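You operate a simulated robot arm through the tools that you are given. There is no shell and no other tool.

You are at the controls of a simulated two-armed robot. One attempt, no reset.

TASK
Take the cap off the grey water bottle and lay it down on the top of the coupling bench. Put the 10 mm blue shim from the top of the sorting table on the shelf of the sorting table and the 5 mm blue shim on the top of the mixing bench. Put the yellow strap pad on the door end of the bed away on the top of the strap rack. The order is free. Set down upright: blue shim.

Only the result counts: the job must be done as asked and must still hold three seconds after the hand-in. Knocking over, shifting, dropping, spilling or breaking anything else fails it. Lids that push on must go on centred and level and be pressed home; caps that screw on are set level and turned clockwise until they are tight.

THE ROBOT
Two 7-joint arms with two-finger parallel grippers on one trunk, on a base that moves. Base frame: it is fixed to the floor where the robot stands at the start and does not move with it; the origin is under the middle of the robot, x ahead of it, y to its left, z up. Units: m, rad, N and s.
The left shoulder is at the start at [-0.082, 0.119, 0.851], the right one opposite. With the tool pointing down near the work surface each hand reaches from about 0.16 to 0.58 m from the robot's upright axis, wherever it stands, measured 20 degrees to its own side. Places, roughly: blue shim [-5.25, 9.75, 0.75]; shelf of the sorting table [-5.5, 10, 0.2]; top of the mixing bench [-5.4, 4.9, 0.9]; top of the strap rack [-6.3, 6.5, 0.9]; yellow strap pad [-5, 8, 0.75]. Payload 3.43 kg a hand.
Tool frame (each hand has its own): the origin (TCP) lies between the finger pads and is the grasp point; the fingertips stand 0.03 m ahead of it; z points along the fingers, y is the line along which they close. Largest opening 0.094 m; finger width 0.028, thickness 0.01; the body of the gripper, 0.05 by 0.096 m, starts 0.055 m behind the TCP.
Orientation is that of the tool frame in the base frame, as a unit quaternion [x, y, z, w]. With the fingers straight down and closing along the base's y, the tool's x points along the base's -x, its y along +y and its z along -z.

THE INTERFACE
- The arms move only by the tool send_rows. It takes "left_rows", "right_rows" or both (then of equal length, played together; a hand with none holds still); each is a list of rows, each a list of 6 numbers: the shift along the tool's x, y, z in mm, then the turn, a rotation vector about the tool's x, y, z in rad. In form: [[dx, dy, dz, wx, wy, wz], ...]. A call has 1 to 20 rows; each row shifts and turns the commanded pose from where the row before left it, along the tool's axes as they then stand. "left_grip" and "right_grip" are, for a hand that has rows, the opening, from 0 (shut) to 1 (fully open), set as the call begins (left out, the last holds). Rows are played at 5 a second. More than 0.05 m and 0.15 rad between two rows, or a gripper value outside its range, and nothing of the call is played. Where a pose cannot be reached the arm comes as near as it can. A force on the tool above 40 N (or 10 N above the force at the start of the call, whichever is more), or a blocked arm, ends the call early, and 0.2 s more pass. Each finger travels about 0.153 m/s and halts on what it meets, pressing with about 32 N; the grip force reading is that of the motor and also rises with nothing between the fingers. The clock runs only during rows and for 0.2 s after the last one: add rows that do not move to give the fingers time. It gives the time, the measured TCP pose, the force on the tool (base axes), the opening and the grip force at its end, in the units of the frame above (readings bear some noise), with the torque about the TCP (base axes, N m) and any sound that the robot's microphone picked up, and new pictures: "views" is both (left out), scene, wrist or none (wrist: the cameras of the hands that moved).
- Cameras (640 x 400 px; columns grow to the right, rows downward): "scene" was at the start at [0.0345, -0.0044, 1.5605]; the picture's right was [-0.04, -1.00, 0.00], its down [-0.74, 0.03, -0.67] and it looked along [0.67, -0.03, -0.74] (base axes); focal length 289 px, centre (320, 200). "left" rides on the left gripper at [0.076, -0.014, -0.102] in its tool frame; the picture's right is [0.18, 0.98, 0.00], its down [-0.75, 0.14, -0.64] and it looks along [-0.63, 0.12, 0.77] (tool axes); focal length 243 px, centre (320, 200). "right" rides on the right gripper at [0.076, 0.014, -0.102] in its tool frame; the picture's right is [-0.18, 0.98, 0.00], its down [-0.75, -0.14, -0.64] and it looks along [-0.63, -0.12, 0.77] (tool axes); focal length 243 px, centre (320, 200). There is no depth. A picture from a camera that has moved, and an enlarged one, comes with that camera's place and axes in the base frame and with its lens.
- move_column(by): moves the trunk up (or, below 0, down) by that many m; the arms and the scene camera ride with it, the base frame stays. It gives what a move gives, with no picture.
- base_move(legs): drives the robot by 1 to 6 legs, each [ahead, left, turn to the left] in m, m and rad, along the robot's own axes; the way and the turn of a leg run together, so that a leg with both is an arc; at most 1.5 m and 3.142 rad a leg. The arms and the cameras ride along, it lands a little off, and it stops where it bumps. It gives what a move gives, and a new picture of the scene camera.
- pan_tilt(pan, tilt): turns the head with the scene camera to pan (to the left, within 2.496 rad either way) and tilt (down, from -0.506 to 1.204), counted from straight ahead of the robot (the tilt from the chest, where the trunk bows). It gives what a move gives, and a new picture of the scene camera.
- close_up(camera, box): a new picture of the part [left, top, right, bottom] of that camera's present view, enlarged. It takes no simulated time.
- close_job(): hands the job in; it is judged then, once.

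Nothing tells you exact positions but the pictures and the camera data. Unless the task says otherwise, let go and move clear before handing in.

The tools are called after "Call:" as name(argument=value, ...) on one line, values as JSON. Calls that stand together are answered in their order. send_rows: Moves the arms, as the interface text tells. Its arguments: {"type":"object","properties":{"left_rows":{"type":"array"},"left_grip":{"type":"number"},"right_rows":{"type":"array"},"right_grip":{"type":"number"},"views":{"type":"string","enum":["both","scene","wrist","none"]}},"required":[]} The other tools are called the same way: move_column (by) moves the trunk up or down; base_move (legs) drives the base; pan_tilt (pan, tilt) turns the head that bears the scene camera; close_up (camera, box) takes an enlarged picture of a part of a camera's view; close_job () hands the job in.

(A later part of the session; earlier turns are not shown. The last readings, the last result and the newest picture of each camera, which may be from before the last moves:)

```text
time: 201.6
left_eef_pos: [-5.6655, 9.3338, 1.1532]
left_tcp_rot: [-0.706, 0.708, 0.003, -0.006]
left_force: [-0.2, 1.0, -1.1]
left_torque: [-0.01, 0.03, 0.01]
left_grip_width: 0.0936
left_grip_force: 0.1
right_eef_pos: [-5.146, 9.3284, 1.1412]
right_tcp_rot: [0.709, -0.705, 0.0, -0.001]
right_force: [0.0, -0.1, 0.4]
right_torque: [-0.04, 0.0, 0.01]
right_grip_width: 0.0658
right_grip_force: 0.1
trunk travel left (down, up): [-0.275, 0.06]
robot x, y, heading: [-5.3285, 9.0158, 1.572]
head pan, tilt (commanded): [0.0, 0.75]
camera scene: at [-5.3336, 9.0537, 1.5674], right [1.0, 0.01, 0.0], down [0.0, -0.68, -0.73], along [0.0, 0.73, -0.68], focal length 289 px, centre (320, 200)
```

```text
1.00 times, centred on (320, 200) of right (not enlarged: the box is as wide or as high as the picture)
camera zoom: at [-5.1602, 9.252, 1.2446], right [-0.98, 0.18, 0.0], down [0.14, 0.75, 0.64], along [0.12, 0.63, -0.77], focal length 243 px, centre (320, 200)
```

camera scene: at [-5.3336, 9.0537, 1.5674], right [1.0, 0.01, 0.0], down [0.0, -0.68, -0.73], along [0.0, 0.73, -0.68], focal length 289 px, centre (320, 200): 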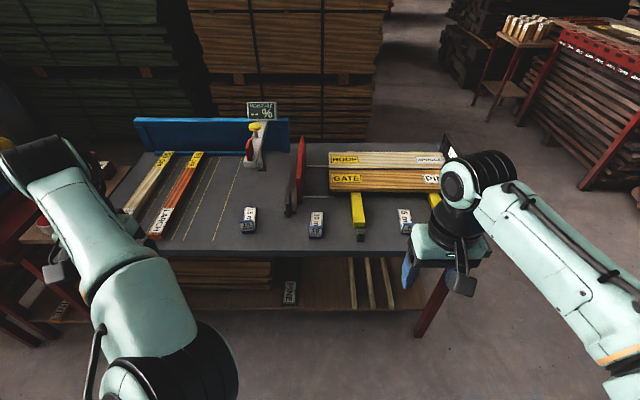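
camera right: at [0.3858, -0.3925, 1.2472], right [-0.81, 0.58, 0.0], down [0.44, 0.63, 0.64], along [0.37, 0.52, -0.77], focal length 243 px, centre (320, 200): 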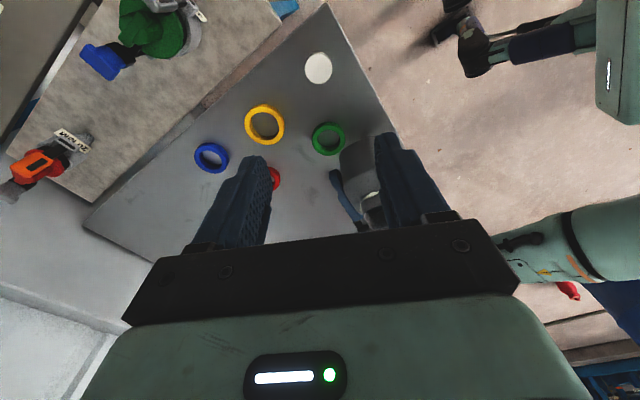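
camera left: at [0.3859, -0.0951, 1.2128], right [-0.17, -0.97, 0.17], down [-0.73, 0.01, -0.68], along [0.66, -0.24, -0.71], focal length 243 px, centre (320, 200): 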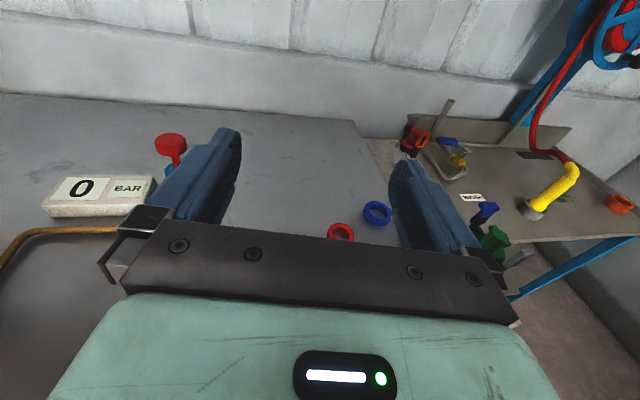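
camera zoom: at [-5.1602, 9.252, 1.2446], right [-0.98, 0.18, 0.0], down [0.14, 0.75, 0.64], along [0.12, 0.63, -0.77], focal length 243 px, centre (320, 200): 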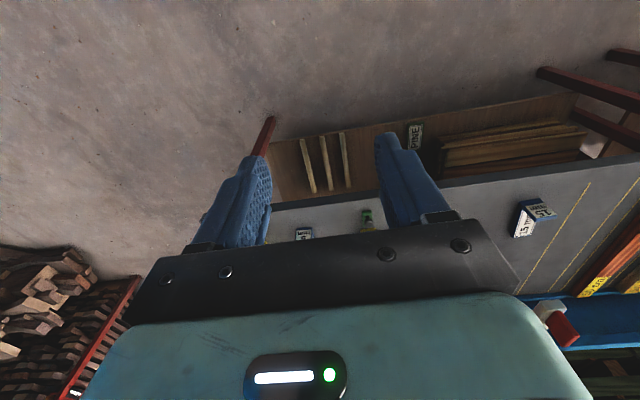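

The shims are L-shaped: a flat plate with an upright label tab at the front. The 10 mm tab is at about (-5.35, 9.73), and the shelf below has free space around x ≈ -5.32. I'll move the base closer and slightly left so the shim is in front of the right hand.

Call:
base_move(legs=[[0.2, 0.12, 0]])

Call:
pan_tilt(pan=-0.1, tilt=0.9)

Call:
close_up(camera="scene", box=[280, 140, 440, 240])

```text
time: 203.3
left_eef_pos: [-5.7897, 9.5295, 1.1521]
left_tcp_rot: [0.708, -0.706, -0.003, 0.006]
left_force: [-0.3, 1.1, -0.6]
left_torque: [0.01, -0.01, 0.04]
left_grip_width: 0.0938
left_grip_force: 0.2
right_eef_pos: [-5.2708, 9.5265, 1.1421]
right_tcp_rot: [0.71, -0.704, 0.0, -0.001]
right_force: [0.2, 0.4, 0.2]
right_torque: [0.02, 0.03, -0.01]
right_grip_width: 0.0661
right_grip_force: 0.1
trunk travel left (down, up): [-0.275, 0.06]
robot x, y, heading: [-5.4538, 9.2144, 1.58]
head pan, tilt (commanded): [0.0, 0.75]
camera scene: at [-5.4571, 9.2519, 1.5673], right [1.0, 0.01, 0.0], down [0.01, -0.68, -0.73], along [-0.01, 0.73, -0.68], focal length 289 px, centre (320, 200)
```

scene: 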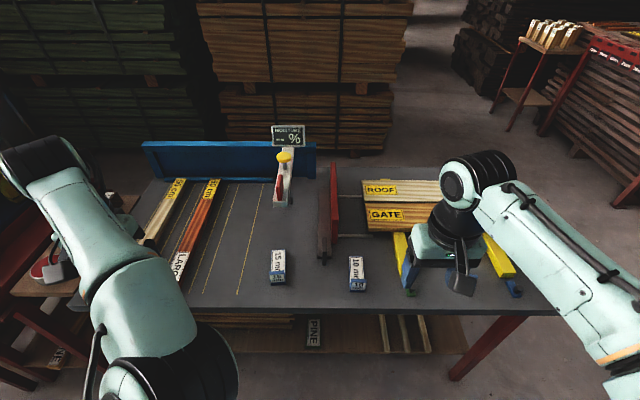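

```text
time: 204.0
left_eef_pos: [-5.7905, 9.5298, 1.1517]
left_tcp_rot: [0.709, -0.706, -0.003, 0.005]
left_force: [-0.4, 0.5, -0.2]
left_torque: [0.01, 0.02, 0.01]
left_grip_width: 0.0941
left_grip_force: 0.0
right_eef_pos: [-5.2707, 9.5271, 1.1411]
right_tcp_rot: [0.71, -0.704, 0.0, -0.001]
right_force: [-0.8, 0.6, 0.2]
right_torque: [0.01, -0.05, -0.01]
right_grip_width: 0.066
right_grip_force: 0.1
trunk travel left (down, up): [-0.275, 0.06]
robot x, y, heading: [-5.4586, 9.2135, 1.582]
head pan, tilt (commanded): [-0.099, 0.901]
camera scene: at [-5.4493, 9.244, 1.5555], right [1.0, -0.09, 0.0], down [-0.07, -0.78, -0.62], along [0.06, 0.62, -0.78], focal length 289 px, centre (320, 200)
```

scene: 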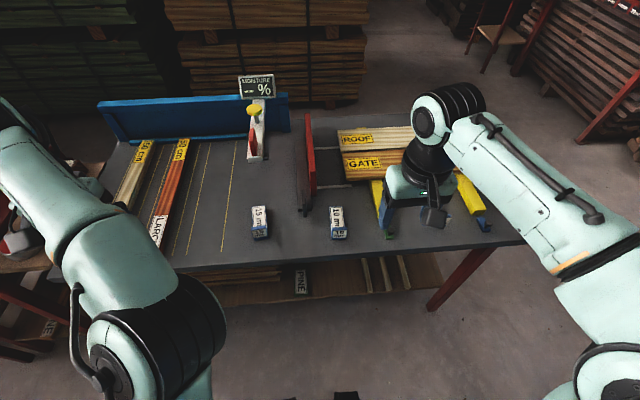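

```text
4.00 times, centred on (360, 190) of scene
camera zoom: at [-5.4493, 9.244, 1.5555], right [1.0, -0.09, 0.0], down [-0.07, -0.78, -0.62], along [0.06, 0.62, -0.78], focal length 1156 px, centre (160, 240)
```

zoom: 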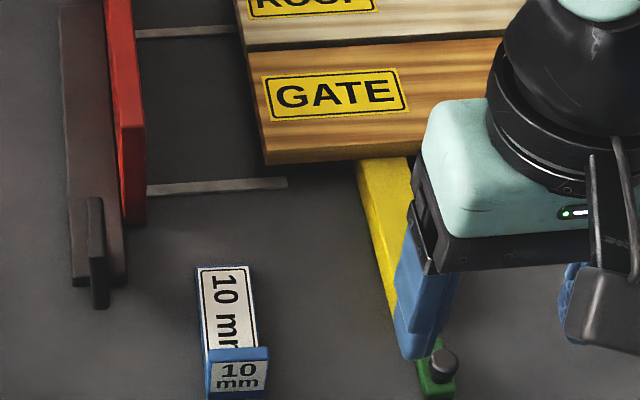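

The robot stands well for the pick. I'll open the right hand, move it above the 10 mm tab and turn it so the fingers close front-to-back on the tab.

Call:
send_rows(right_rows=[[-40, 15, 0, 0, 0, 0], [-40, 15, 0, 0, 0, 0], [-40, 15, 0, 0, 0, 0], [-40, 15, 0, 0, 0, 0], [-40, 15, 0, 0, 0, 0], [0, 0, 0, 0, 0, -0.15], [0, 0, 0, 0, 0, -0.15], [0, 0, 0, 0, 0, -0.15], [0, 0, 0, 0, 0, -0.15], [0, 0, 0, 0, 0, -0.15], [0, 0, 0, 0, 0, -0.15], [0, 0, 0, 0, 0, -0.15], [0, 0, 0, 0, 0, -0.15], [0, 0, 0, 0, 0, -0.15], [0, 0, 0, 0, 0, -0.15], [0, 0, 0, 0, 0, -0.048], [0, 0, 0, 0, 0, 0]], right_grip=0.6, views="both")

```text
time: 207.6
left_eef_pos: [-5.7899, 9.5297, 1.1524]
left_tcp_rot: [0.708, -0.706, -0.003, 0.006]
left_force: [-0.4, -0.5, -0.4]
left_torque: [-0.04, -0.03, 0.0]
left_grip_width: 0.0941
left_grip_force: 0.0
right_eef_pos: [-5.3233, 9.6661, 1.1403]
right_tcp_rot: [1.0, -0.007, 0.0, 0.0]
right_force: [-0.6, -0.1, -0.1]
right_torque: [-0.01, 0.05, 0.0]
right_grip_width: 0.0568
right_grip_force: 0.1
right hand out of reach, approached as far as the arm can: row 4, 5
trunk travel left (down, up): [-0.275, 0.06]
robot x, y, heading: [-5.4517, 9.2145, 1.578]
head pan, tilt (commanded): [-0.099, 0.901]
camera scene: at [-5.4493, 9.2439, 1.5555], right [1.0, -0.09, 0.0], down [-0.07, -0.78, -0.62], along [0.06, 0.62, -0.78], focal length 289 px, centre (320, 200)
camera right: at [-5.2483, 9.6509, 1.244], right [-0.2, -0.98, 0.0], down [-0.75, 0.15, 0.64], along [-0.63, 0.13, -0.77], focal length 243 px, centre (320, 200)
```

scene: 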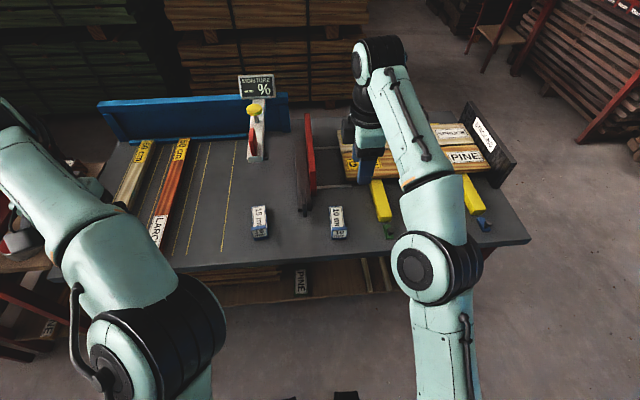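
right: 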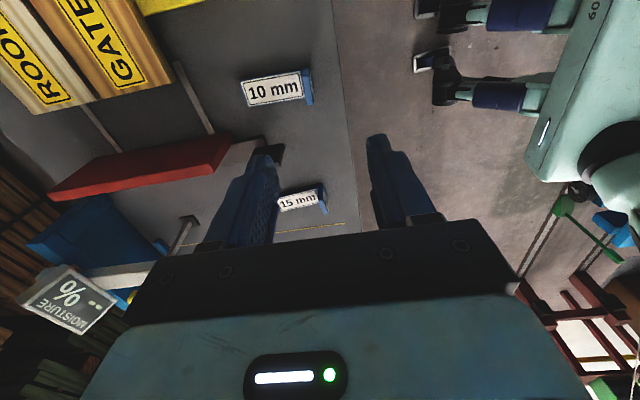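

Reach is limited up high. I'll lower first, then shift over the tab.

Call:
send_rows(right_rows=[[0, 0, 40, 0, 0, 0], [0, 0, 40, 0, 0, 0], [0, 0, 40, 0, 0, 0], [0, 0, 40, 0, 0, 0], [0, 0, 40, 0, 0, 0], [-11, -30, 0, 0, 0, 0], [-11, -30, 0, 0, 0, 0], [0, 0, 0, 0, 0, 0]], views="both")

Call:
close_up(camera="right", box=[200, 0, 440, 150])

```text
time: 209.4
left_eef_pos: [-5.7895, 9.5304, 1.1535]
left_tcp_rot: [0.708, -0.706, -0.004, 0.005]
left_force: [-0.3, -0.3, -1.0]
left_torque: [0.0, -0.01, -0.02]
left_grip_width: 0.0942
left_grip_force: 0.1
right_eef_pos: [-5.345, 9.7237, 0.9422]
right_tcp_rot: [1.0, -0.007, 0.001, -0.001]
right_force: [-0.5, 0.6, -0.1]
right_torque: [0.01, 0.01, 0.01]
right_grip_width: 0.0562
right_grip_force: 0.1
trunk travel left (down, up): [-0.275, 0.06]
robot x, y, heading: [-5.4541, 9.214, 1.579]
head pan, tilt (commanded): [-0.099, 0.901]
camera scene: at [-5.449, 9.2434, 1.5555], right [1.0, -0.09, 0.0], down [-0.07, -0.78, -0.62], along [0.06, 0.62, -0.78], focal length 289 px, centre (320, 200)
camera right: at [-5.2693, 9.7084, 1.0451], right [-0.2, -0.98, 0.0], down [-0.75, 0.15, 0.64], along [-0.63, 0.13, -0.77], focal length 243 px, centre (320, 200)
```

scene: 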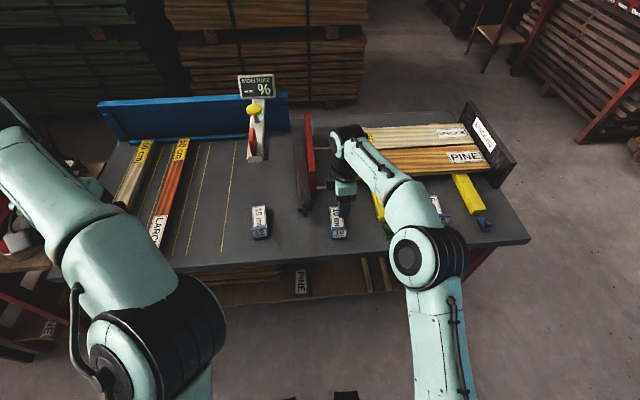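
right: 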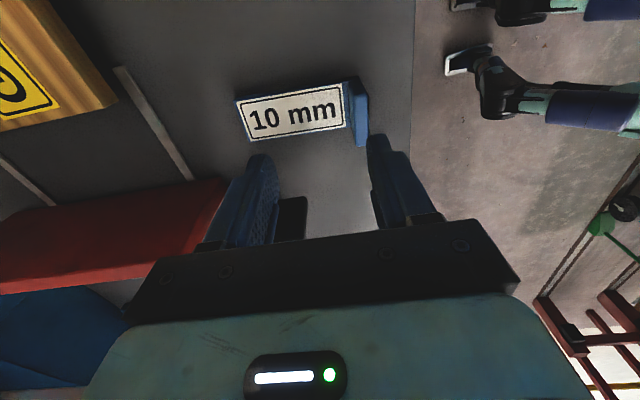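

```text
2.67 times, centred on (320, 75) of right
camera zoom: at [-5.2693, 9.7084, 1.0451], right [-0.2, -0.98, 0.0], down [-0.75, 0.15, 0.64], along [-0.63, 0.13, -0.77], focal length 647 px, centre (320, 533)
```

zoom: 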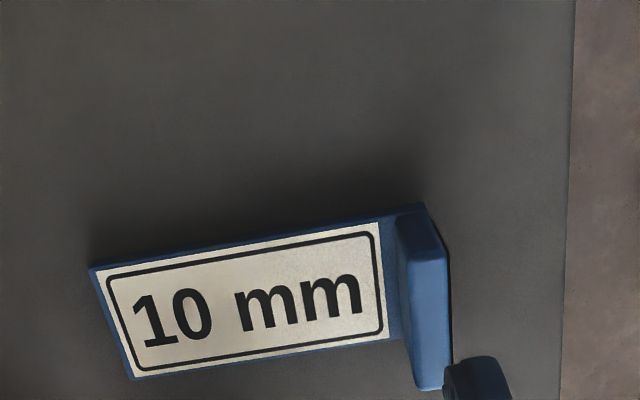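

Triangulating with both cameras gives the tab top at about (-5.352, 9.691, 0.850) and the plate top at z ≈ 0.808, so this table top is near 0.80. I'll correct the position and lower partly.

Call:
send_rows(right_rows=[[-5.5, 33, 0, 0, 0, 0], [0, 0, 20, 0, 0, 0], [0, 0, 20, 0, 0, 0], [0, 0, 0, 0, 0, 0]], right_grip=0.6, views="none")

Call:
close_up(camera="right", box=[200, 60, 440, 210])

Call:
close_up(camera="scene", box=[260, 150, 420, 250])

```text
time: 210.4
left_eef_pos: [-5.7903, 9.5314, 1.1527]
left_tcp_rot: [0.708, -0.706, -0.003, 0.006]
left_force: [0.8, -0.3, 0.5]
left_torque: [-0.03, -0.01, 0.0]
left_grip_width: 0.0941
left_grip_force: 0.0
right_eef_pos: [-5.3513, 9.6949, 0.9018]
right_tcp_rot: [1.0, -0.007, 0.001, 0.0]
right_force: [-0.4, 0.3, -0.2]
right_torque: [-0.01, -0.02, -0.01]
right_grip_width: 0.0562
right_grip_force: 0.2
trunk travel left (down, up): [-0.275, 0.06]
robot x, y, heading: [-5.4553, 9.2131, 1.579]
head pan, tilt (commanded): [-0.099, 0.901]
```

```text
2.67 times, centred on (320, 135) of right
camera zoom: at [-5.2759, 9.6782, 1.0048], right [-0.2, -0.98, 0.0], down [-0.75, 0.15, 0.64], along [-0.63, 0.13, -0.77], focal length 647 px, centre (320, 373)
```

zoom: 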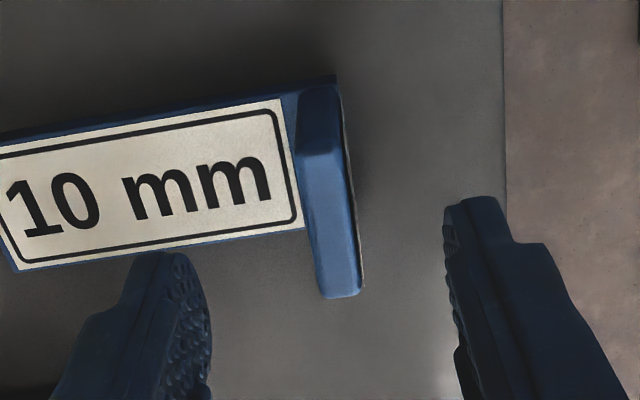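

```text
4.00 times, centred on (340, 200) of scene
camera zoom: at [-5.4493, 9.2439, 1.5555], right [1.0, -0.09, 0.0], down [-0.07, -0.78, -0.62], along [0.06, 0.62, -0.78], focal length 1156 px, centre (240, 200)
```

zoom: 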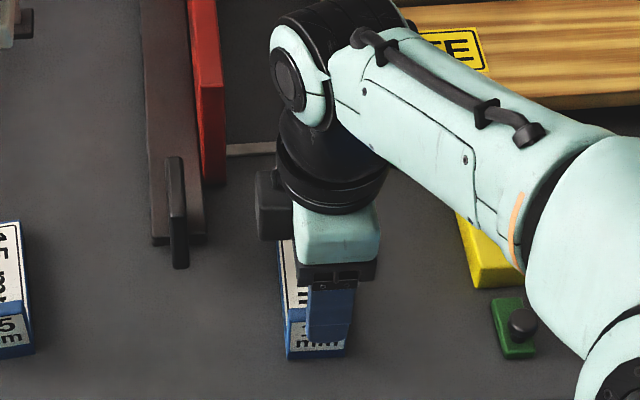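

Call:
send_rows(right_rows=[[-1, 3.5, 0, 0, 0, 0], [0, 0, 15, 0, 0, 0], [0, 0, 15, 0, 0, 0], [0, 0, 12, 0, 0, 0], [0, 0, 0, 0, 0, 0]], right_grip=0.5, views="none")

Call:
close_up(camera="right", box=[200, 60, 440, 210])

```text
time: 211.6
left_eef_pos: [-5.7894, 9.5303, 1.1528]
left_tcp_rot: [0.708, -0.706, -0.003, 0.006]
left_force: [0.1, 0.0, 0.0]
left_torque: [0.02, 0.03, -0.01]
left_grip_width: 0.0937
left_grip_force: 0.1
right_eef_pos: [-5.3515, 9.6892, 0.8588]
right_tcp_rot: [1.0, -0.007, 0.001, 0.0]
right_force: [-0.7, -0.2, -0.4]
right_torque: [0.03, -0.02, 0.03]
right_grip_width: 0.0471
right_grip_force: 0.1
trunk travel left (down, up): [-0.275, 0.06]
robot x, y, heading: [-5.4553, 9.2139, 1.584]
head pan, tilt (commanded): [-0.099, 0.901]
```

```text
2.67 times, centred on (320, 135) of right
camera zoom: at [-5.2761, 9.6745, 0.9615], right [-0.2, -0.98, 0.0], down [-0.75, 0.15, 0.64], along [-0.63, 0.13, -0.77], focal length 647 px, centre (320, 373)
```

zoom: 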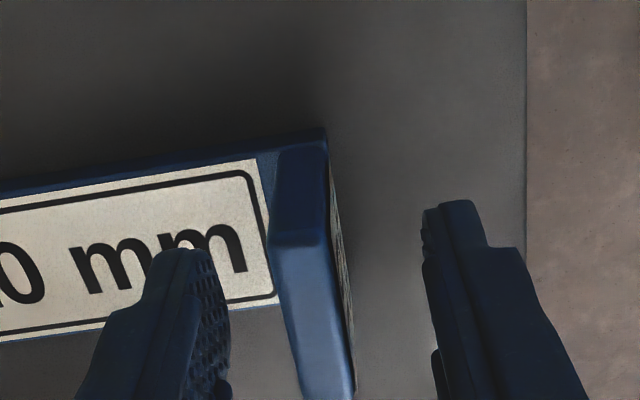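

Call:
send_rows(right_rows=[[0, -1, 7, 0, 0, 0], [0, 0, 6, 0, 0, 0], [0, 0, 0, 0, 0, 0]], right_grip=0.5, views="none")

Call:
send_rows(right_rows=[[0, 0, 0, 0, 0, 0], [0, 0, 0, 0, 0, 0], [0, 0, 0, 0, 0, 0]], right_grip=0.0, views="none")

Call:
close_up(camera="right", box=[160, 60, 480, 260])

```text
time: 212.4
left_eef_pos: [-5.7907, 9.5312, 1.1526]
left_tcp_rot: [0.708, -0.706, -0.003, 0.005]
left_force: [0.5, 0.9, 0.7]
left_torque: [0.01, 0.01, 0.01]
left_grip_width: 0.0939
left_grip_force: 0.0
right_eef_pos: [-5.3514, 9.6901, 0.8456]
right_tcp_rot: [1.0, -0.007, 0.001, 0.0]
right_force: [0.4, 0.6, -1.0]
right_torque: [0.0, 0.03, -0.03]
right_grip_width: 0.0468
right_grip_force: 0.0
trunk travel left (down, up): [-0.275, 0.06]
robot x, y, heading: [-5.4542, 9.2173, 1.575]
head pan, tilt (commanded): [-0.099, 0.901]
```

```text
time: 213.2
left_eef_pos: [-5.789, 9.5299, 1.1534]
left_tcp_rot: [0.709, -0.706, -0.003, 0.006]
left_force: [0.2, -1.1, 0.0]
left_torque: [0.01, 0.0, 0.02]
left_grip_width: 0.0943
left_grip_force: 0.1
right_eef_pos: [-5.3513, 9.6914, 0.8463]
right_tcp_rot: [1.0, -0.006, 0.001, -0.001]
right_force: [0.2, -0.4, -0.2]
right_torque: [-0.02, -0.05, 0.02]
right_grip_width: 0.0157
right_grip_force: 32.2
trunk travel left (down, up): [-0.275, 0.06]
robot x, y, heading: [-5.4569, 9.2138, 1.578]
head pan, tilt (commanded): [-0.099, 0.901]
```

```text
2.00 times, centred on (320, 160) of right
camera zoom: at [-5.2761, 9.6752, 0.9492], right [-0.2, -0.98, 0.0], down [-0.75, 0.15, 0.64], along [-0.63, 0.13, -0.77], focal length 485 px, centre (320, 280)
```

zoom: 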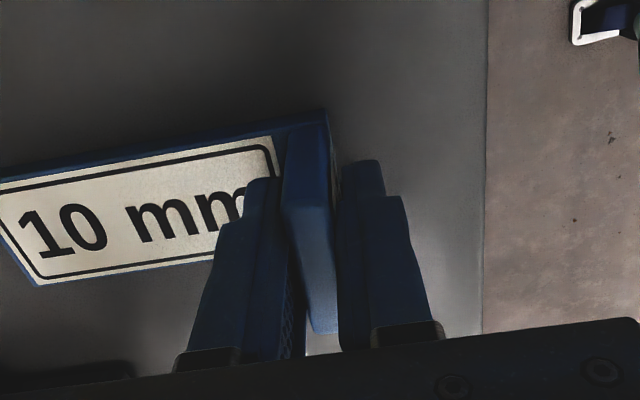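

The 10 mm shim's tab is gripped (15.7 mm thick). I'll lift it straight up.

Call:
send_rows(right_rows=[[0, 0, -5, 0, 0, 0], [0, 0, -10, 0, 0, 0], [0, 0, -20, 0, 0, 0], [0, 0, -20, 0, 0, 0], [0, 0, 0, 0, 0, 0]], views="both")

```text
time: 214.4
left_eef_pos: [-5.7889, 9.5303, 1.1521]
left_tcp_rot: [0.708, -0.706, -0.003, 0.005]
left_force: [-0.5, -0.5, 0.4]
left_torque: [0.01, 0.01, -0.01]
left_grip_width: 0.094
left_grip_force: 0.1
right_eef_pos: [-5.3512, 9.6901, 0.9012]
right_tcp_rot: [1.0, -0.007, 0.001, 0.0]
right_force: [-0.5, -0.2, -0.3]
right_torque: [-0.03, -0.01, -0.03]
right_grip_width: 0.0157
right_grip_force: 31.5
trunk travel left (down, up): [-0.275, 0.06]
robot x, y, heading: [-5.4559, 9.2173, 1.579]
head pan, tilt (commanded): [-0.099, 0.901]
camera scene: at [-5.4493, 9.2441, 1.5555], right [1.0, -0.09, 0.0], down [-0.07, -0.78, -0.62], along [0.06, 0.62, -0.78], focal length 289 px, centre (320, 200)
camera right: at [-5.2756, 9.675, 1.0045], right [-0.2, -0.98, 0.0], down [-0.75, 0.15, 0.64], along [-0.63, 0.13, -0.77], focal length 243 px, centre (320, 200)
```

scene: 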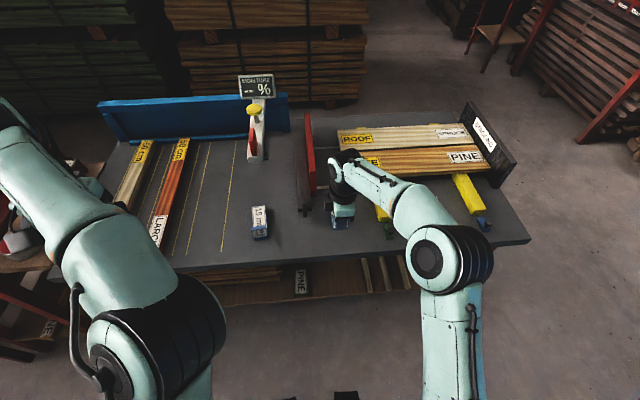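
right: 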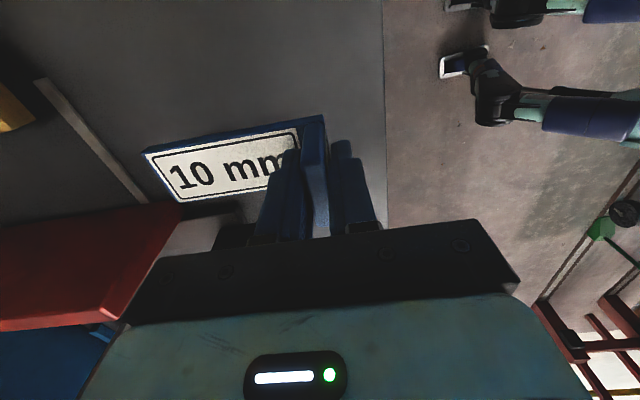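

The shim is held level. I'll back the base off 0.3 m so the shim clears the table edge, then lower the trunk.

Call:
base_move(legs=[[-0.3, 0, 0]])

Call:
move_column(by=-0.27)

Call:
pan_tilt(pan=-0.1, tilt=0.7)

```text
time: 216.4
left_eef_pos: [-5.7865, 9.2387, 1.1529]
left_tcp_rot: [0.708, -0.706, -0.003, 0.005]
left_force: [-0.1, 0.0, 0.4]
left_torque: [0.01, -0.02, -0.02]
left_grip_width: 0.094
left_grip_force: 0.0
right_eef_pos: [-5.3477, 9.3963, 0.9017]
right_tcp_rot: [1.0, -0.008, 0.001, 0.0]
right_force: [0.1, 0.0, -1.0]
right_torque: [-0.02, 0.0, 0.03]
right_grip_width: 0.0156
right_grip_force: 31.9
trunk travel left (down, up): [-0.275, 0.06]
robot x, y, heading: [-5.458, 8.9241, 1.578]
head pan, tilt (commanded): [-0.099, 0.901]
camera scene: at [-5.4466, 8.951, 1.5555], right [1.0, -0.09, 0.0], down [-0.07, -0.78, -0.62], along [0.06, 0.62, -0.78], focal length 289 px, centre (320, 200)
```

scene: 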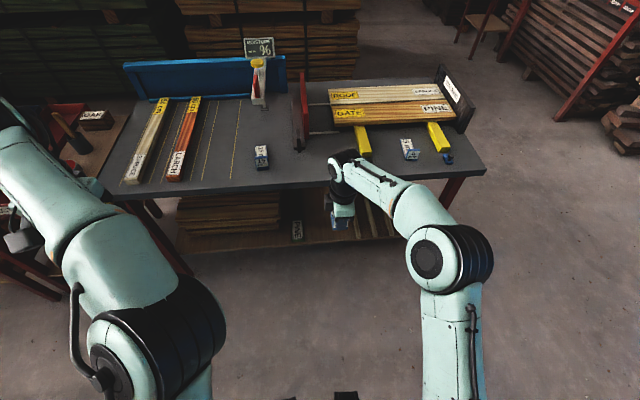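

```text
time: 219.2
left_eef_pos: [-5.7877, 9.2372, 0.8832]
left_tcp_rot: [0.708, -0.706, -0.003, 0.005]
left_force: [-0.1, 0.3, 0.5]
left_torque: [0.04, 0.0, 0.02]
left_grip_width: 0.094
left_grip_force: 0.0
right_eef_pos: [-5.3485, 9.3968, 0.6312]
right_tcp_rot: [1.0, -0.008, 0.001, 0.0]
right_force: [0.7, 0.8, -0.8]
right_torque: [-0.04, -0.04, -0.01]
right_grip_width: 0.0156
right_grip_force: 31.9
trunk travel left (down, up): [-0.005, 0.33]
robot x, y, heading: [-5.4512, 8.9196, 1.584]
head pan, tilt (commanded): [-0.099, 0.901]
```

```text
time: 219.9
left_eef_pos: [-5.7866, 9.2373, 0.8816]
left_tcp_rot: [0.708, -0.706, -0.004, 0.006]
left_force: [0.0, 0.4, 0.2]
left_torque: [0.0, 0.01, 0.01]
left_grip_width: 0.0941
left_grip_force: 0.1
right_eef_pos: [-5.3478, 9.3983, 0.6299]
right_tcp_rot: [1.0, -0.008, 0.001, 0.0]
right_force: [0.1, 0.7, -0.1]
right_torque: [0.0, -0.01, -0.01]
right_grip_width: 0.0156
right_grip_force: 32.2
trunk travel left (down, up): [-0.005, 0.33]
robot x, y, heading: [-5.4551, 8.9228, 1.582]
head pan, tilt (commanded): [-0.099, 0.7]
camera scene: at [-5.4462, 9.0098, 1.2977], right [1.0, -0.09, 0.0], down [-0.06, -0.64, -0.76], along [0.07, 0.76, -0.64], focal length 289 px, centre (320, 200)
```

scene: 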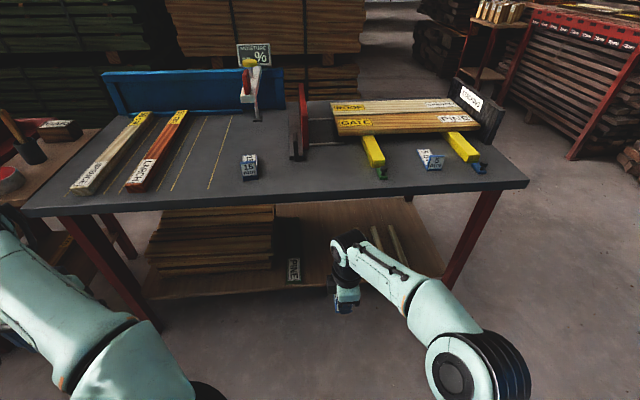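

Call:
close_up(camera="scene", box=[120, 170, 520, 400])

Call:
close_up(camera="right", box=[0, 0, 640, 400])

```text
1.60 times, centred on (320, 285) of scene
camera zoom: at [-5.4462, 9.0098, 1.2977], right [1.0, -0.09, 0.0], down [-0.06, -0.64, -0.76], along [0.07, 0.76, -0.64], focal length 462 px, centre (320, 64)
```

zoom: 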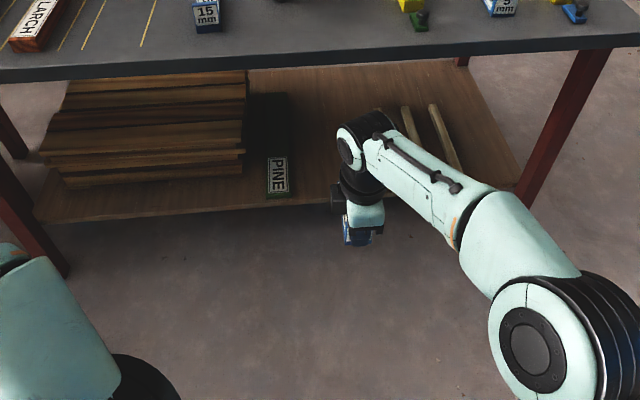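

```text
1.00 times, centred on (320, 200) of right (not enlarged: the box is as wide or as high as the picture)
camera zoom: at [-5.2724, 9.3821, 0.7342], right [-0.2, -0.98, 0.0], down [-0.75, 0.15, 0.64], along [-0.63, 0.13, -0.77], focal length 243 px, centre (320, 200)
```

zoom: 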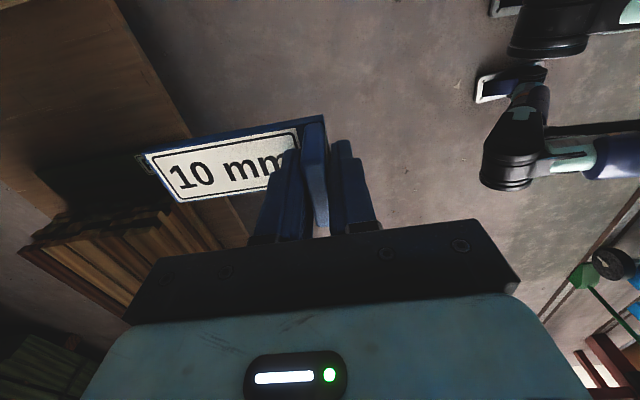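

Call:
close_up(camera="scene", box=[360, 180, 520, 300])

Call:
close_up(camera="scene", box=[220, 220, 380, 320])

Call:
close_up(camera="right", box=[0, 0, 320, 200])

```text
3.33 times, centred on (440, 240) of scene
camera zoom: at [-5.4462, 9.0098, 1.2977], right [1.0, -0.09, 0.0], down [-0.06, -0.64, -0.76], along [0.07, 0.76, -0.64], focal length 964 px, centre (-80, 67)
```

zoom: 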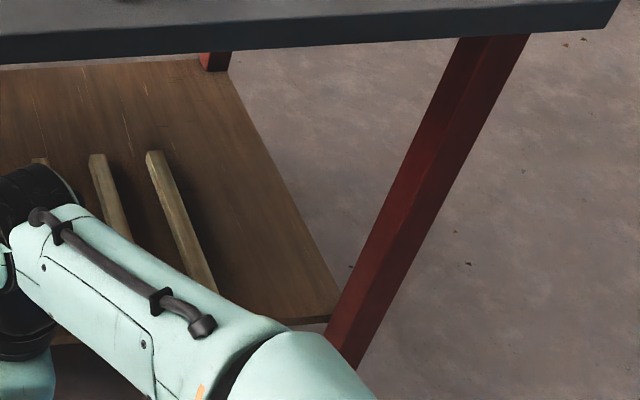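

```text
4.00 times, centred on (300, 270) of scene
camera zoom: at [-5.4462, 9.0098, 1.2977], right [1.0, -0.09, 0.0], down [-0.06, -0.64, -0.76], along [0.07, 0.76, -0.64], focal length 1156 px, centre (400, -80)
```

zoom: 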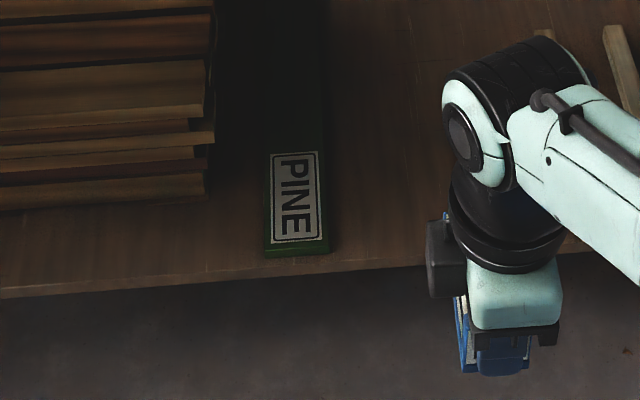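

```text
2.00 times, centred on (160, 100) of right
camera zoom: at [-5.2724, 9.3821, 0.7342], right [-0.2, -0.98, 0.0], down [-0.75, 0.15, 0.64], along [-0.63, 0.13, -0.77], focal length 485 px, centre (640, 400)
```

zoom: 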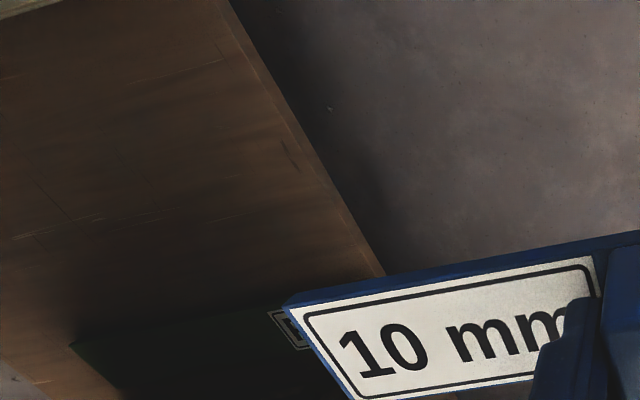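

I need the shelf height precisely, and the two views so far are nearly parallel. I'll lower the hand in the free space in front of the table to get a better look at the shelf.

Call:
send_rows(right_rows=[[0, 0, 30, 0, 0, 0], [0, 0, 30, 0, 0, 0], [0, 0, 30, 0, 0, 0], [0, 0, 30, 0, 0, 0], [0, 0, 30, 0, 0, 0], [0, 0, 0, 0, 0, 0]], views="both")

```text
time: 221.3
left_eef_pos: [-5.7851, 9.2384, 0.8821]
left_tcp_rot: [0.708, -0.706, -0.003, 0.005]
left_force: [-0.8, -0.8, 1.1]
left_torque: [-0.01, 0.02, -0.01]
left_grip_width: 0.0941
left_grip_force: 0.0
right_eef_pos: [-5.3477, 9.397, 0.4813]
right_tcp_rot: [1.0, -0.008, 0.002, 0.0]
right_force: [0.3, 0.5, -1.3]
right_torque: [-0.05, 0.02, 0.01]
right_grip_width: 0.0157
right_grip_force: 32.4
trunk travel left (down, up): [-0.005, 0.33]
robot x, y, heading: [-5.4526, 8.9224, 1.582]
head pan, tilt (commanded): [-0.099, 0.7]
camera scene: at [-5.4462, 9.0098, 1.2977], right [1.0, -0.09, 0.0], down [-0.06, -0.64, -0.76], along [0.07, 0.76, -0.64], focal length 289 px, centre (320, 200)
camera right: at [-5.272, 9.3817, 0.5851], right [-0.2, -0.98, 0.0], down [-0.75, 0.15, 0.64], along [-0.63, 0.13, -0.77], focal length 243 px, centre (320, 200)
```

scene: 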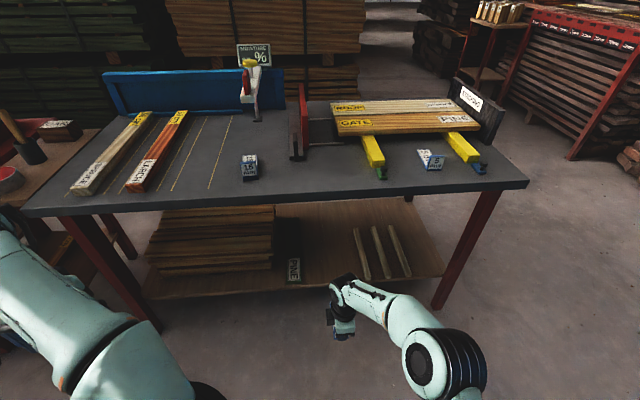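
right: 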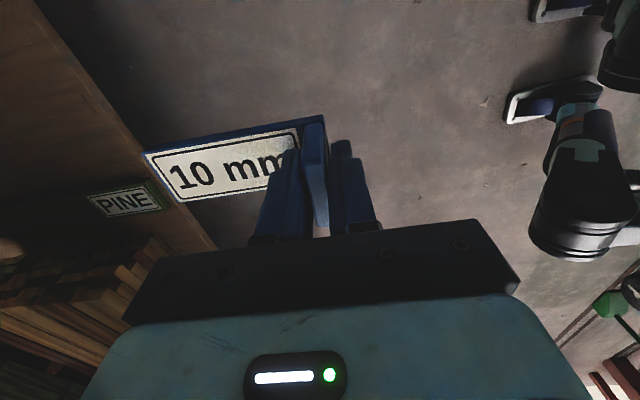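

Call:
close_up(camera="right", box=[60, 140, 220, 240])

Call:
close_up(camera="scene", box=[260, 230, 340, 280])

Call:
close_up(camera="scene", box=[320, 200, 460, 310])

```text
4.00 times, centred on (140, 190) of right
camera zoom: at [-5.272, 9.3817, 0.5851], right [-0.2, -0.98, 0.0], down [-0.75, 0.15, 0.64], along [-0.63, 0.13, -0.77], focal length 970 px, centre (1040, 240)
```

zoom: 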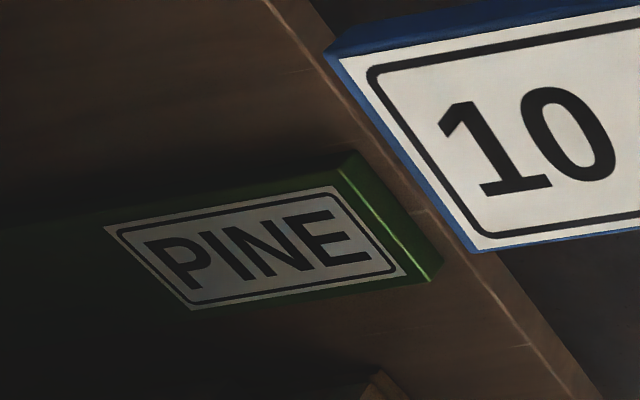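

```text
8.00 times, centred on (300, 255) of scene
camera zoom: at [-5.4462, 9.0098, 1.2977], right [1.0, -0.09, 0.0], down [-0.06, -0.64, -0.76], along [0.07, 0.76, -0.64], focal length 2313 px, centre (480, -240)
```

zoom: 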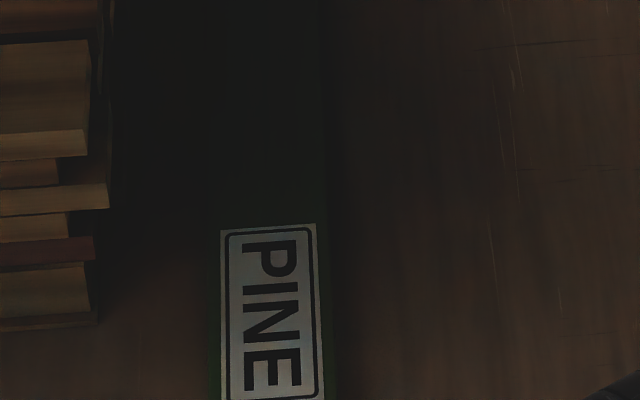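

```text
3.64 times, centred on (390, 255) of scene
camera zoom: at [-5.4462, 9.0098, 1.2977], right [1.0, -0.09, 0.0], down [-0.06, -0.64, -0.76], along [0.07, 0.76, -0.64], focal length 1051 px, centre (66, 0)
```

zoom: 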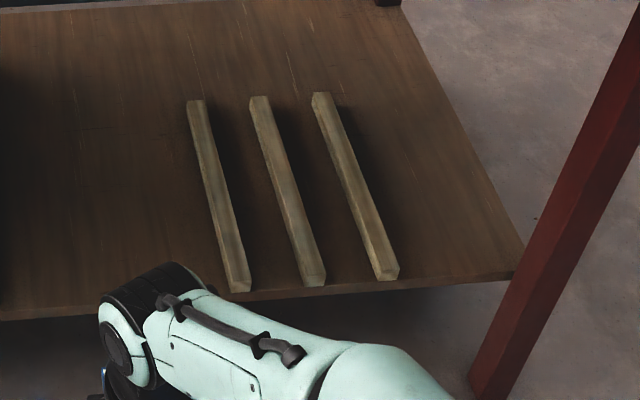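

Triangulating the PINE board gives the shelf surface at z ≈ 0.22 with its front edge at y ≈ 9.715. I'll lower the shim to just above shelf height in front of the table and check the arm's clearance.

Call:
send_rows(right_rows=[[0, 0, 30, 0, 0, 0], [0, 0, 30, 0, 0, 0], [0, 0, 30, 0, 0, 0], [0, 0, 30, 0, 0, 0], [0, 0, 30, 0, 0, 0], [0, 0, 30, 0, 0, 0], [0, 0, 0, 0, 0, 0]], views="both")

```text
time: 222.9
left_eef_pos: [-5.787, 9.2386, 0.8825]
left_tcp_rot: [0.708, -0.707, -0.004, 0.005]
left_force: [-0.1, -0.3, -0.3]
left_torque: [0.0, -0.02, -0.02]
left_grip_width: 0.0941
left_grip_force: 0.1
right_eef_pos: [-5.3452, 9.3982, 0.2987]
right_tcp_rot: [1.0, -0.008, 0.001, 0.001]
right_force: [-0.2, -0.4, -1.1]
right_torque: [-0.02, 0.0, 0.01]
right_grip_width: 0.0157
right_grip_force: 31.9
trunk travel left (down, up): [-0.005, 0.33]
robot x, y, heading: [-5.4549, 8.9232, 1.575]
head pan, tilt (commanded): [-0.099, 0.7]
camera scene: at [-5.4462, 9.0098, 1.2977], right [1.0, -0.09, 0.0], down [-0.06, -0.64, -0.76], along [0.07, 0.76, -0.64], focal length 289 px, centre (320, 200)
camera right: at [-5.2705, 9.3833, 0.4023], right [-0.2, -0.98, 0.0], down [-0.75, 0.15, 0.64], along [-0.63, 0.13, -0.77], focal length 243 px, centre (320, 200)
```

scene: 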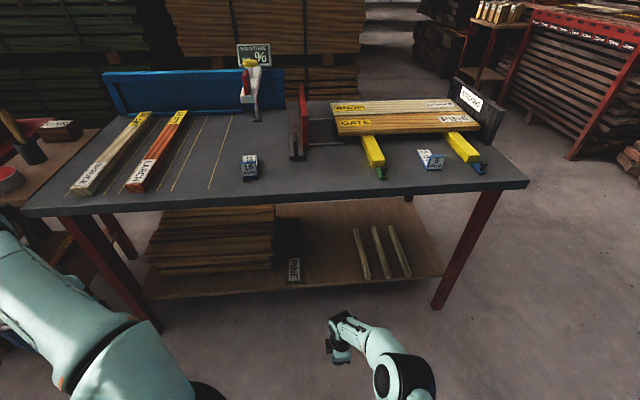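
right: 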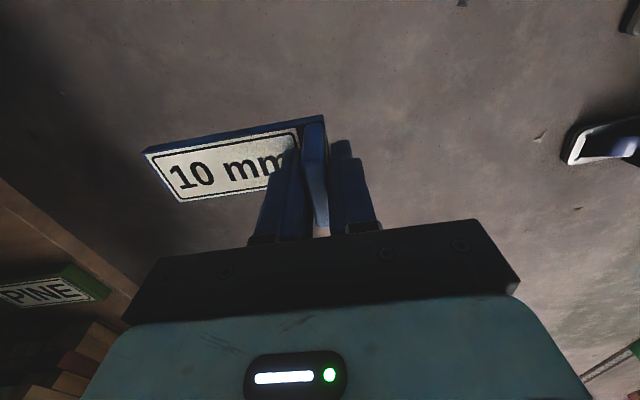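

The elbow is now well below the table top. I'll drive forward slowly so the shim passes over the shelf edge with about 3 cm of clearance.

Call:
base_move(legs=[[0.2, 0, 0]])

Call:
close_up(camera="right", box=[0, 0, 640, 400])

```text
time: 224.5
left_eef_pos: [-5.7894, 9.4407, 0.8821]
left_tcp_rot: [0.708, -0.706, -0.003, 0.006]
left_force: [-0.8, 0.9, -0.6]
left_torque: [-0.03, -0.02, -0.01]
left_grip_width: 0.0939
left_grip_force: 0.1
right_eef_pos: [-5.3495, 9.6022, 0.2998]
right_tcp_rot: [1.0, -0.006, 0.0, -0.001]
right_force: [-1.1, -0.9, -1.1]
right_torque: [-0.05, 0.03, 0.01]
right_grip_width: 0.0158
right_grip_force: 31.9
trunk travel left (down, up): [-0.005, 0.33]
robot x, y, heading: [-5.4556, 9.1213, 1.582]
head pan, tilt (commanded): [-0.099, 0.7]
camera scene: at [-5.448, 9.2133, 1.2977], right [1.0, -0.09, 0.0], down [-0.06, -0.64, -0.76], along [0.07, 0.76, -0.64], focal length 289 px, centre (320, 200)
```

scene: 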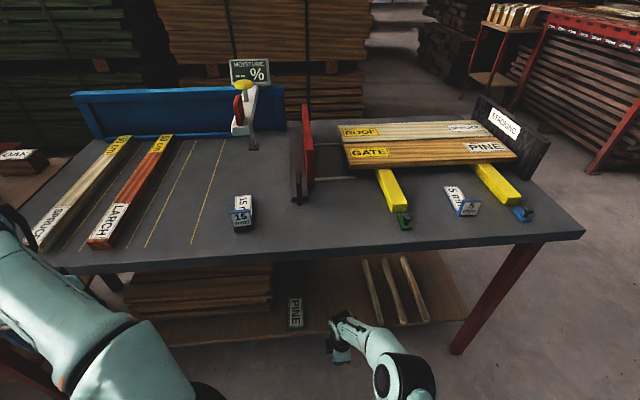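

```text
1.00 times, centred on (320, 200) of right (not enlarged: the box is as wide or as high as the picture)
camera zoom: at [-5.2727, 9.5867, 0.4024], right [-0.2, -0.98, 0.0], down [-0.75, 0.15, 0.64], along [-0.63, 0.13, -0.77], focal length 243 px, centre (320, 200)
```

zoom: 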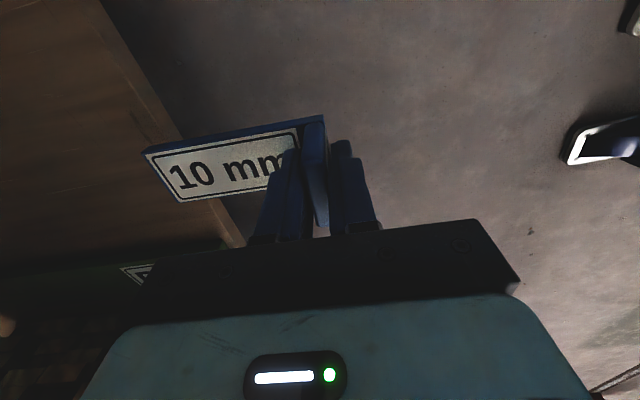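

Call:
base_move(legs=[[0.13, 0, 0]])

Call:
close_up(camera="right", box=[0, 0, 640, 400])

Call:
close_up(camera="scene", box=[240, 240, 480, 400])

```text
time: 225.8
left_eef_pos: [-5.789, 9.5713, 0.883]
left_tcp_rot: [0.708, -0.706, -0.004, 0.005]
left_force: [-0.2, 0.2, -0.1]
left_torque: [-0.03, 0.01, -0.01]
left_grip_width: 0.0939
left_grip_force: 0.0
right_eef_pos: [-5.3505, 9.7319, 0.2998]
right_tcp_rot: [1.0, -0.008, 0.001, 0.0]
right_force: [0.1, -0.5, 0.4]
right_torque: [-0.04, 0.01, -0.02]
right_grip_width: 0.0158
right_grip_force: 32.2
trunk travel left (down, up): [-0.005, 0.33]
robot x, y, heading: [-5.4566, 9.2548, 1.58]
head pan, tilt (commanded): [-0.099, 0.7]
camera scene: at [-5.449, 9.3432, 1.2977], right [1.0, -0.09, 0.0], down [-0.06, -0.64, -0.76], along [0.07, 0.76, -0.64], focal length 289 px, centre (320, 200)
```

scene: 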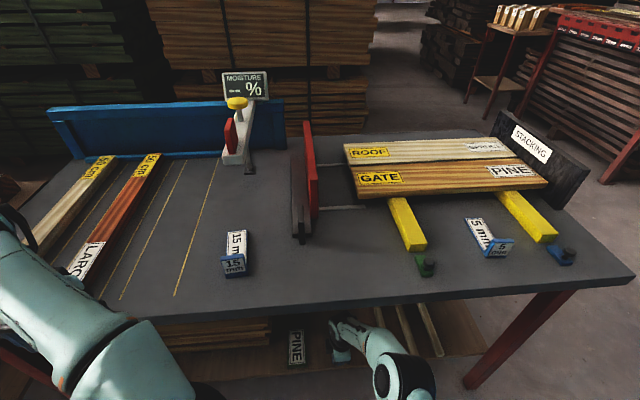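

```text
1.00 times, centred on (320, 200) of right (not enlarged: the box is as wide or as high as the picture)
camera zoom: at [-5.2733, 9.7163, 0.4023], right [-0.2, -0.98, 0.0], down [-0.75, 0.15, 0.64], along [-0.63, 0.13, -0.77], focal length 243 px, centre (320, 200)
```

zoom: 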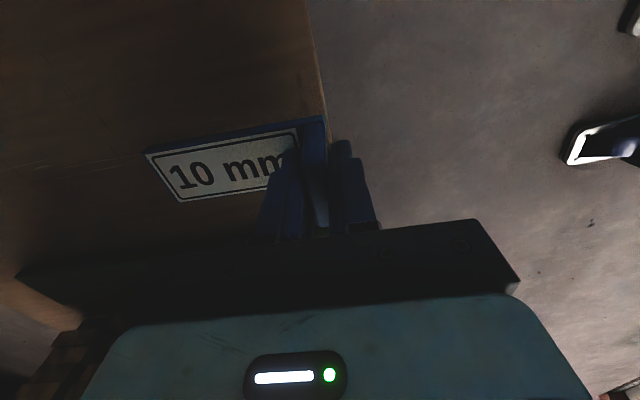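

```text
2.50 times, centred on (360, 320) of scene
camera zoom: at [-5.449, 9.3432, 1.2977], right [1.0, -0.09, 0.0], down [-0.06, -0.64, -0.76], along [0.07, 0.76, -0.64], focal length 723 px, centre (220, -100)
```

zoom: 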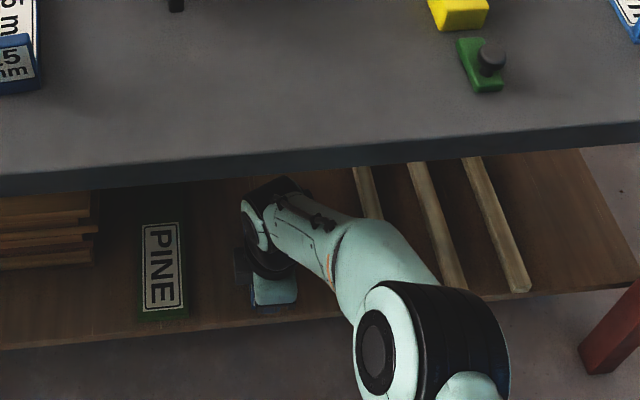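

The shim is over the shelf and the PINE board and strips are clear. I'll reach 4 cm further in and lower until it touches.

Call:
send_rows(right_rows=[[0, -20, 0, 0, 0, 0], [0, -20, 0, 0, 0, 0], [0, 0, 8, 0, 0, 0], [0, 0, 8, 0, 0, 0], [0, 0, 0, 0, 0, 0]], views="none")

Call:
close_up(camera="right", box=[100, 60, 420, 260])

```text
time: 227.0
left_eef_pos: [-5.7891, 9.5719, 0.8833]
left_tcp_rot: [0.708, -0.706, -0.003, 0.005]
left_force: [0.7, 0.4, -0.2]
left_torque: [0.01, -0.03, 0.01]
left_grip_width: 0.094
left_grip_force: 0.0
right_eef_pos: [-5.3478, 9.7673, 0.2829]
right_tcp_rot: [1.0, -0.008, 0.001, 0.0]
right_force: [0.0, -0.8, -0.4]
right_torque: [-0.05, 0.04, -0.01]
right_grip_width: 0.0157
right_grip_force: 32.0
right hand out of reach, approached as far as the arm can: row 4
trunk travel left (down, up): [-0.005, 0.33]
robot x, y, heading: [-5.4543, 9.2546, 1.582]
head pan, tilt (commanded): [-0.099, 0.7]
```

```text
2.00 times, centred on (260, 160) of right
camera zoom: at [-5.2722, 9.7524, 0.387], right [-0.2, -0.98, 0.0], down [-0.75, 0.15, 0.64], along [-0.63, 0.13, -0.77], focal length 485 px, centre (440, 280)
```

zoom: 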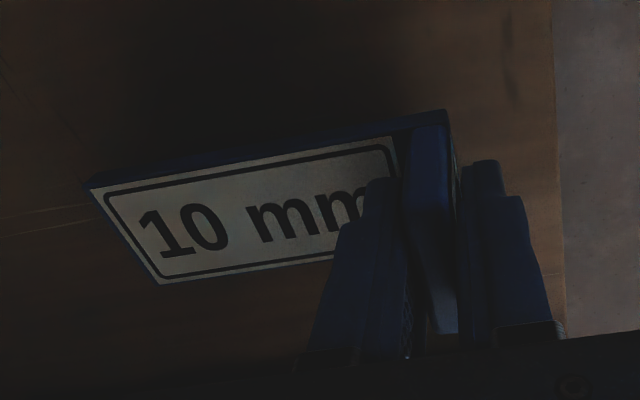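

The arm is near its reach limit, so I'll draw the hand back 3.5 cm and move the base forward by 4 cm to compensate.

Call:
send_rows(right_rows=[[0, 17, 0, 0, 0, 0], [0, 18, 0, 0, 0, 0], [0, 0, 0, 0, 0, 0]], views="none")

Call:
base_move(legs=[[0.04, 0, 0]])

```text
time: 227.8
left_eef_pos: [-5.7908, 9.5716, 0.8831]
left_tcp_rot: [0.708, -0.706, -0.002, 0.005]
left_force: [0.7, -0.3, 0.2]
left_torque: [0.0, -0.03, 0.0]
left_grip_width: 0.094
left_grip_force: 0.0
right_eef_pos: [-5.3486, 9.7333, 0.2835]
right_tcp_rot: [1.0, -0.008, 0.001, 0.0]
right_force: [-0.2, 0.6, -0.4]
right_torque: [-0.01, 0.02, 0.01]
right_grip_width: 0.0157
right_grip_force: 32.1
trunk travel left (down, up): [-0.005, 0.33]
robot x, y, heading: [-5.4567, 9.2542, 1.576]
head pan, tilt (commanded): [-0.099, 0.7]
```

```text
time: 228.7
left_eef_pos: [-5.79, 9.6105, 0.8826]
left_tcp_rot: [0.707, -0.707, -0.003, 0.005]
left_force: [-0.4, -0.7, 0.1]
left_torque: [-0.03, 0.03, 0.01]
left_grip_width: 0.0938
left_grip_force: 0.0
right_eef_pos: [-5.3477, 9.7735, 0.2831]
right_tcp_rot: [1.0, -0.007, 0.001, 0.001]
right_force: [0.0, -0.5, -1.7]
right_torque: [-0.02, 0.0, -0.01]
right_grip_width: 0.0155
right_grip_force: 32.3
trunk travel left (down, up): [-0.005, 0.33]
robot x, y, heading: [-5.4605, 9.2921, 1.58]
head pan, tilt (commanded): [-0.099, 0.7]
camera scene: at [-5.4493, 9.3832, 1.2977], right [1.0, -0.09, 0.0], down [-0.06, -0.64, -0.76], along [0.07, 0.76, -0.64], focal length 289 px, centre (320, 200)
```

scene: 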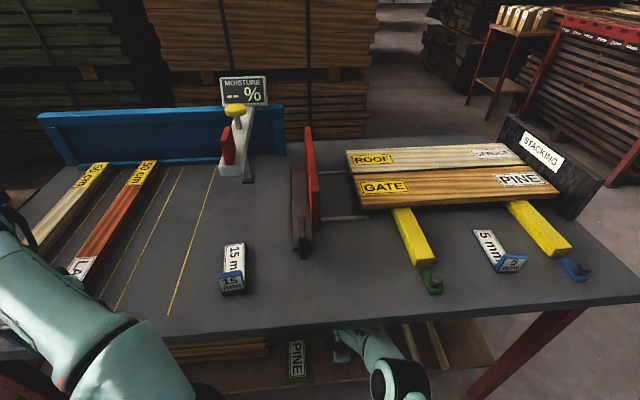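

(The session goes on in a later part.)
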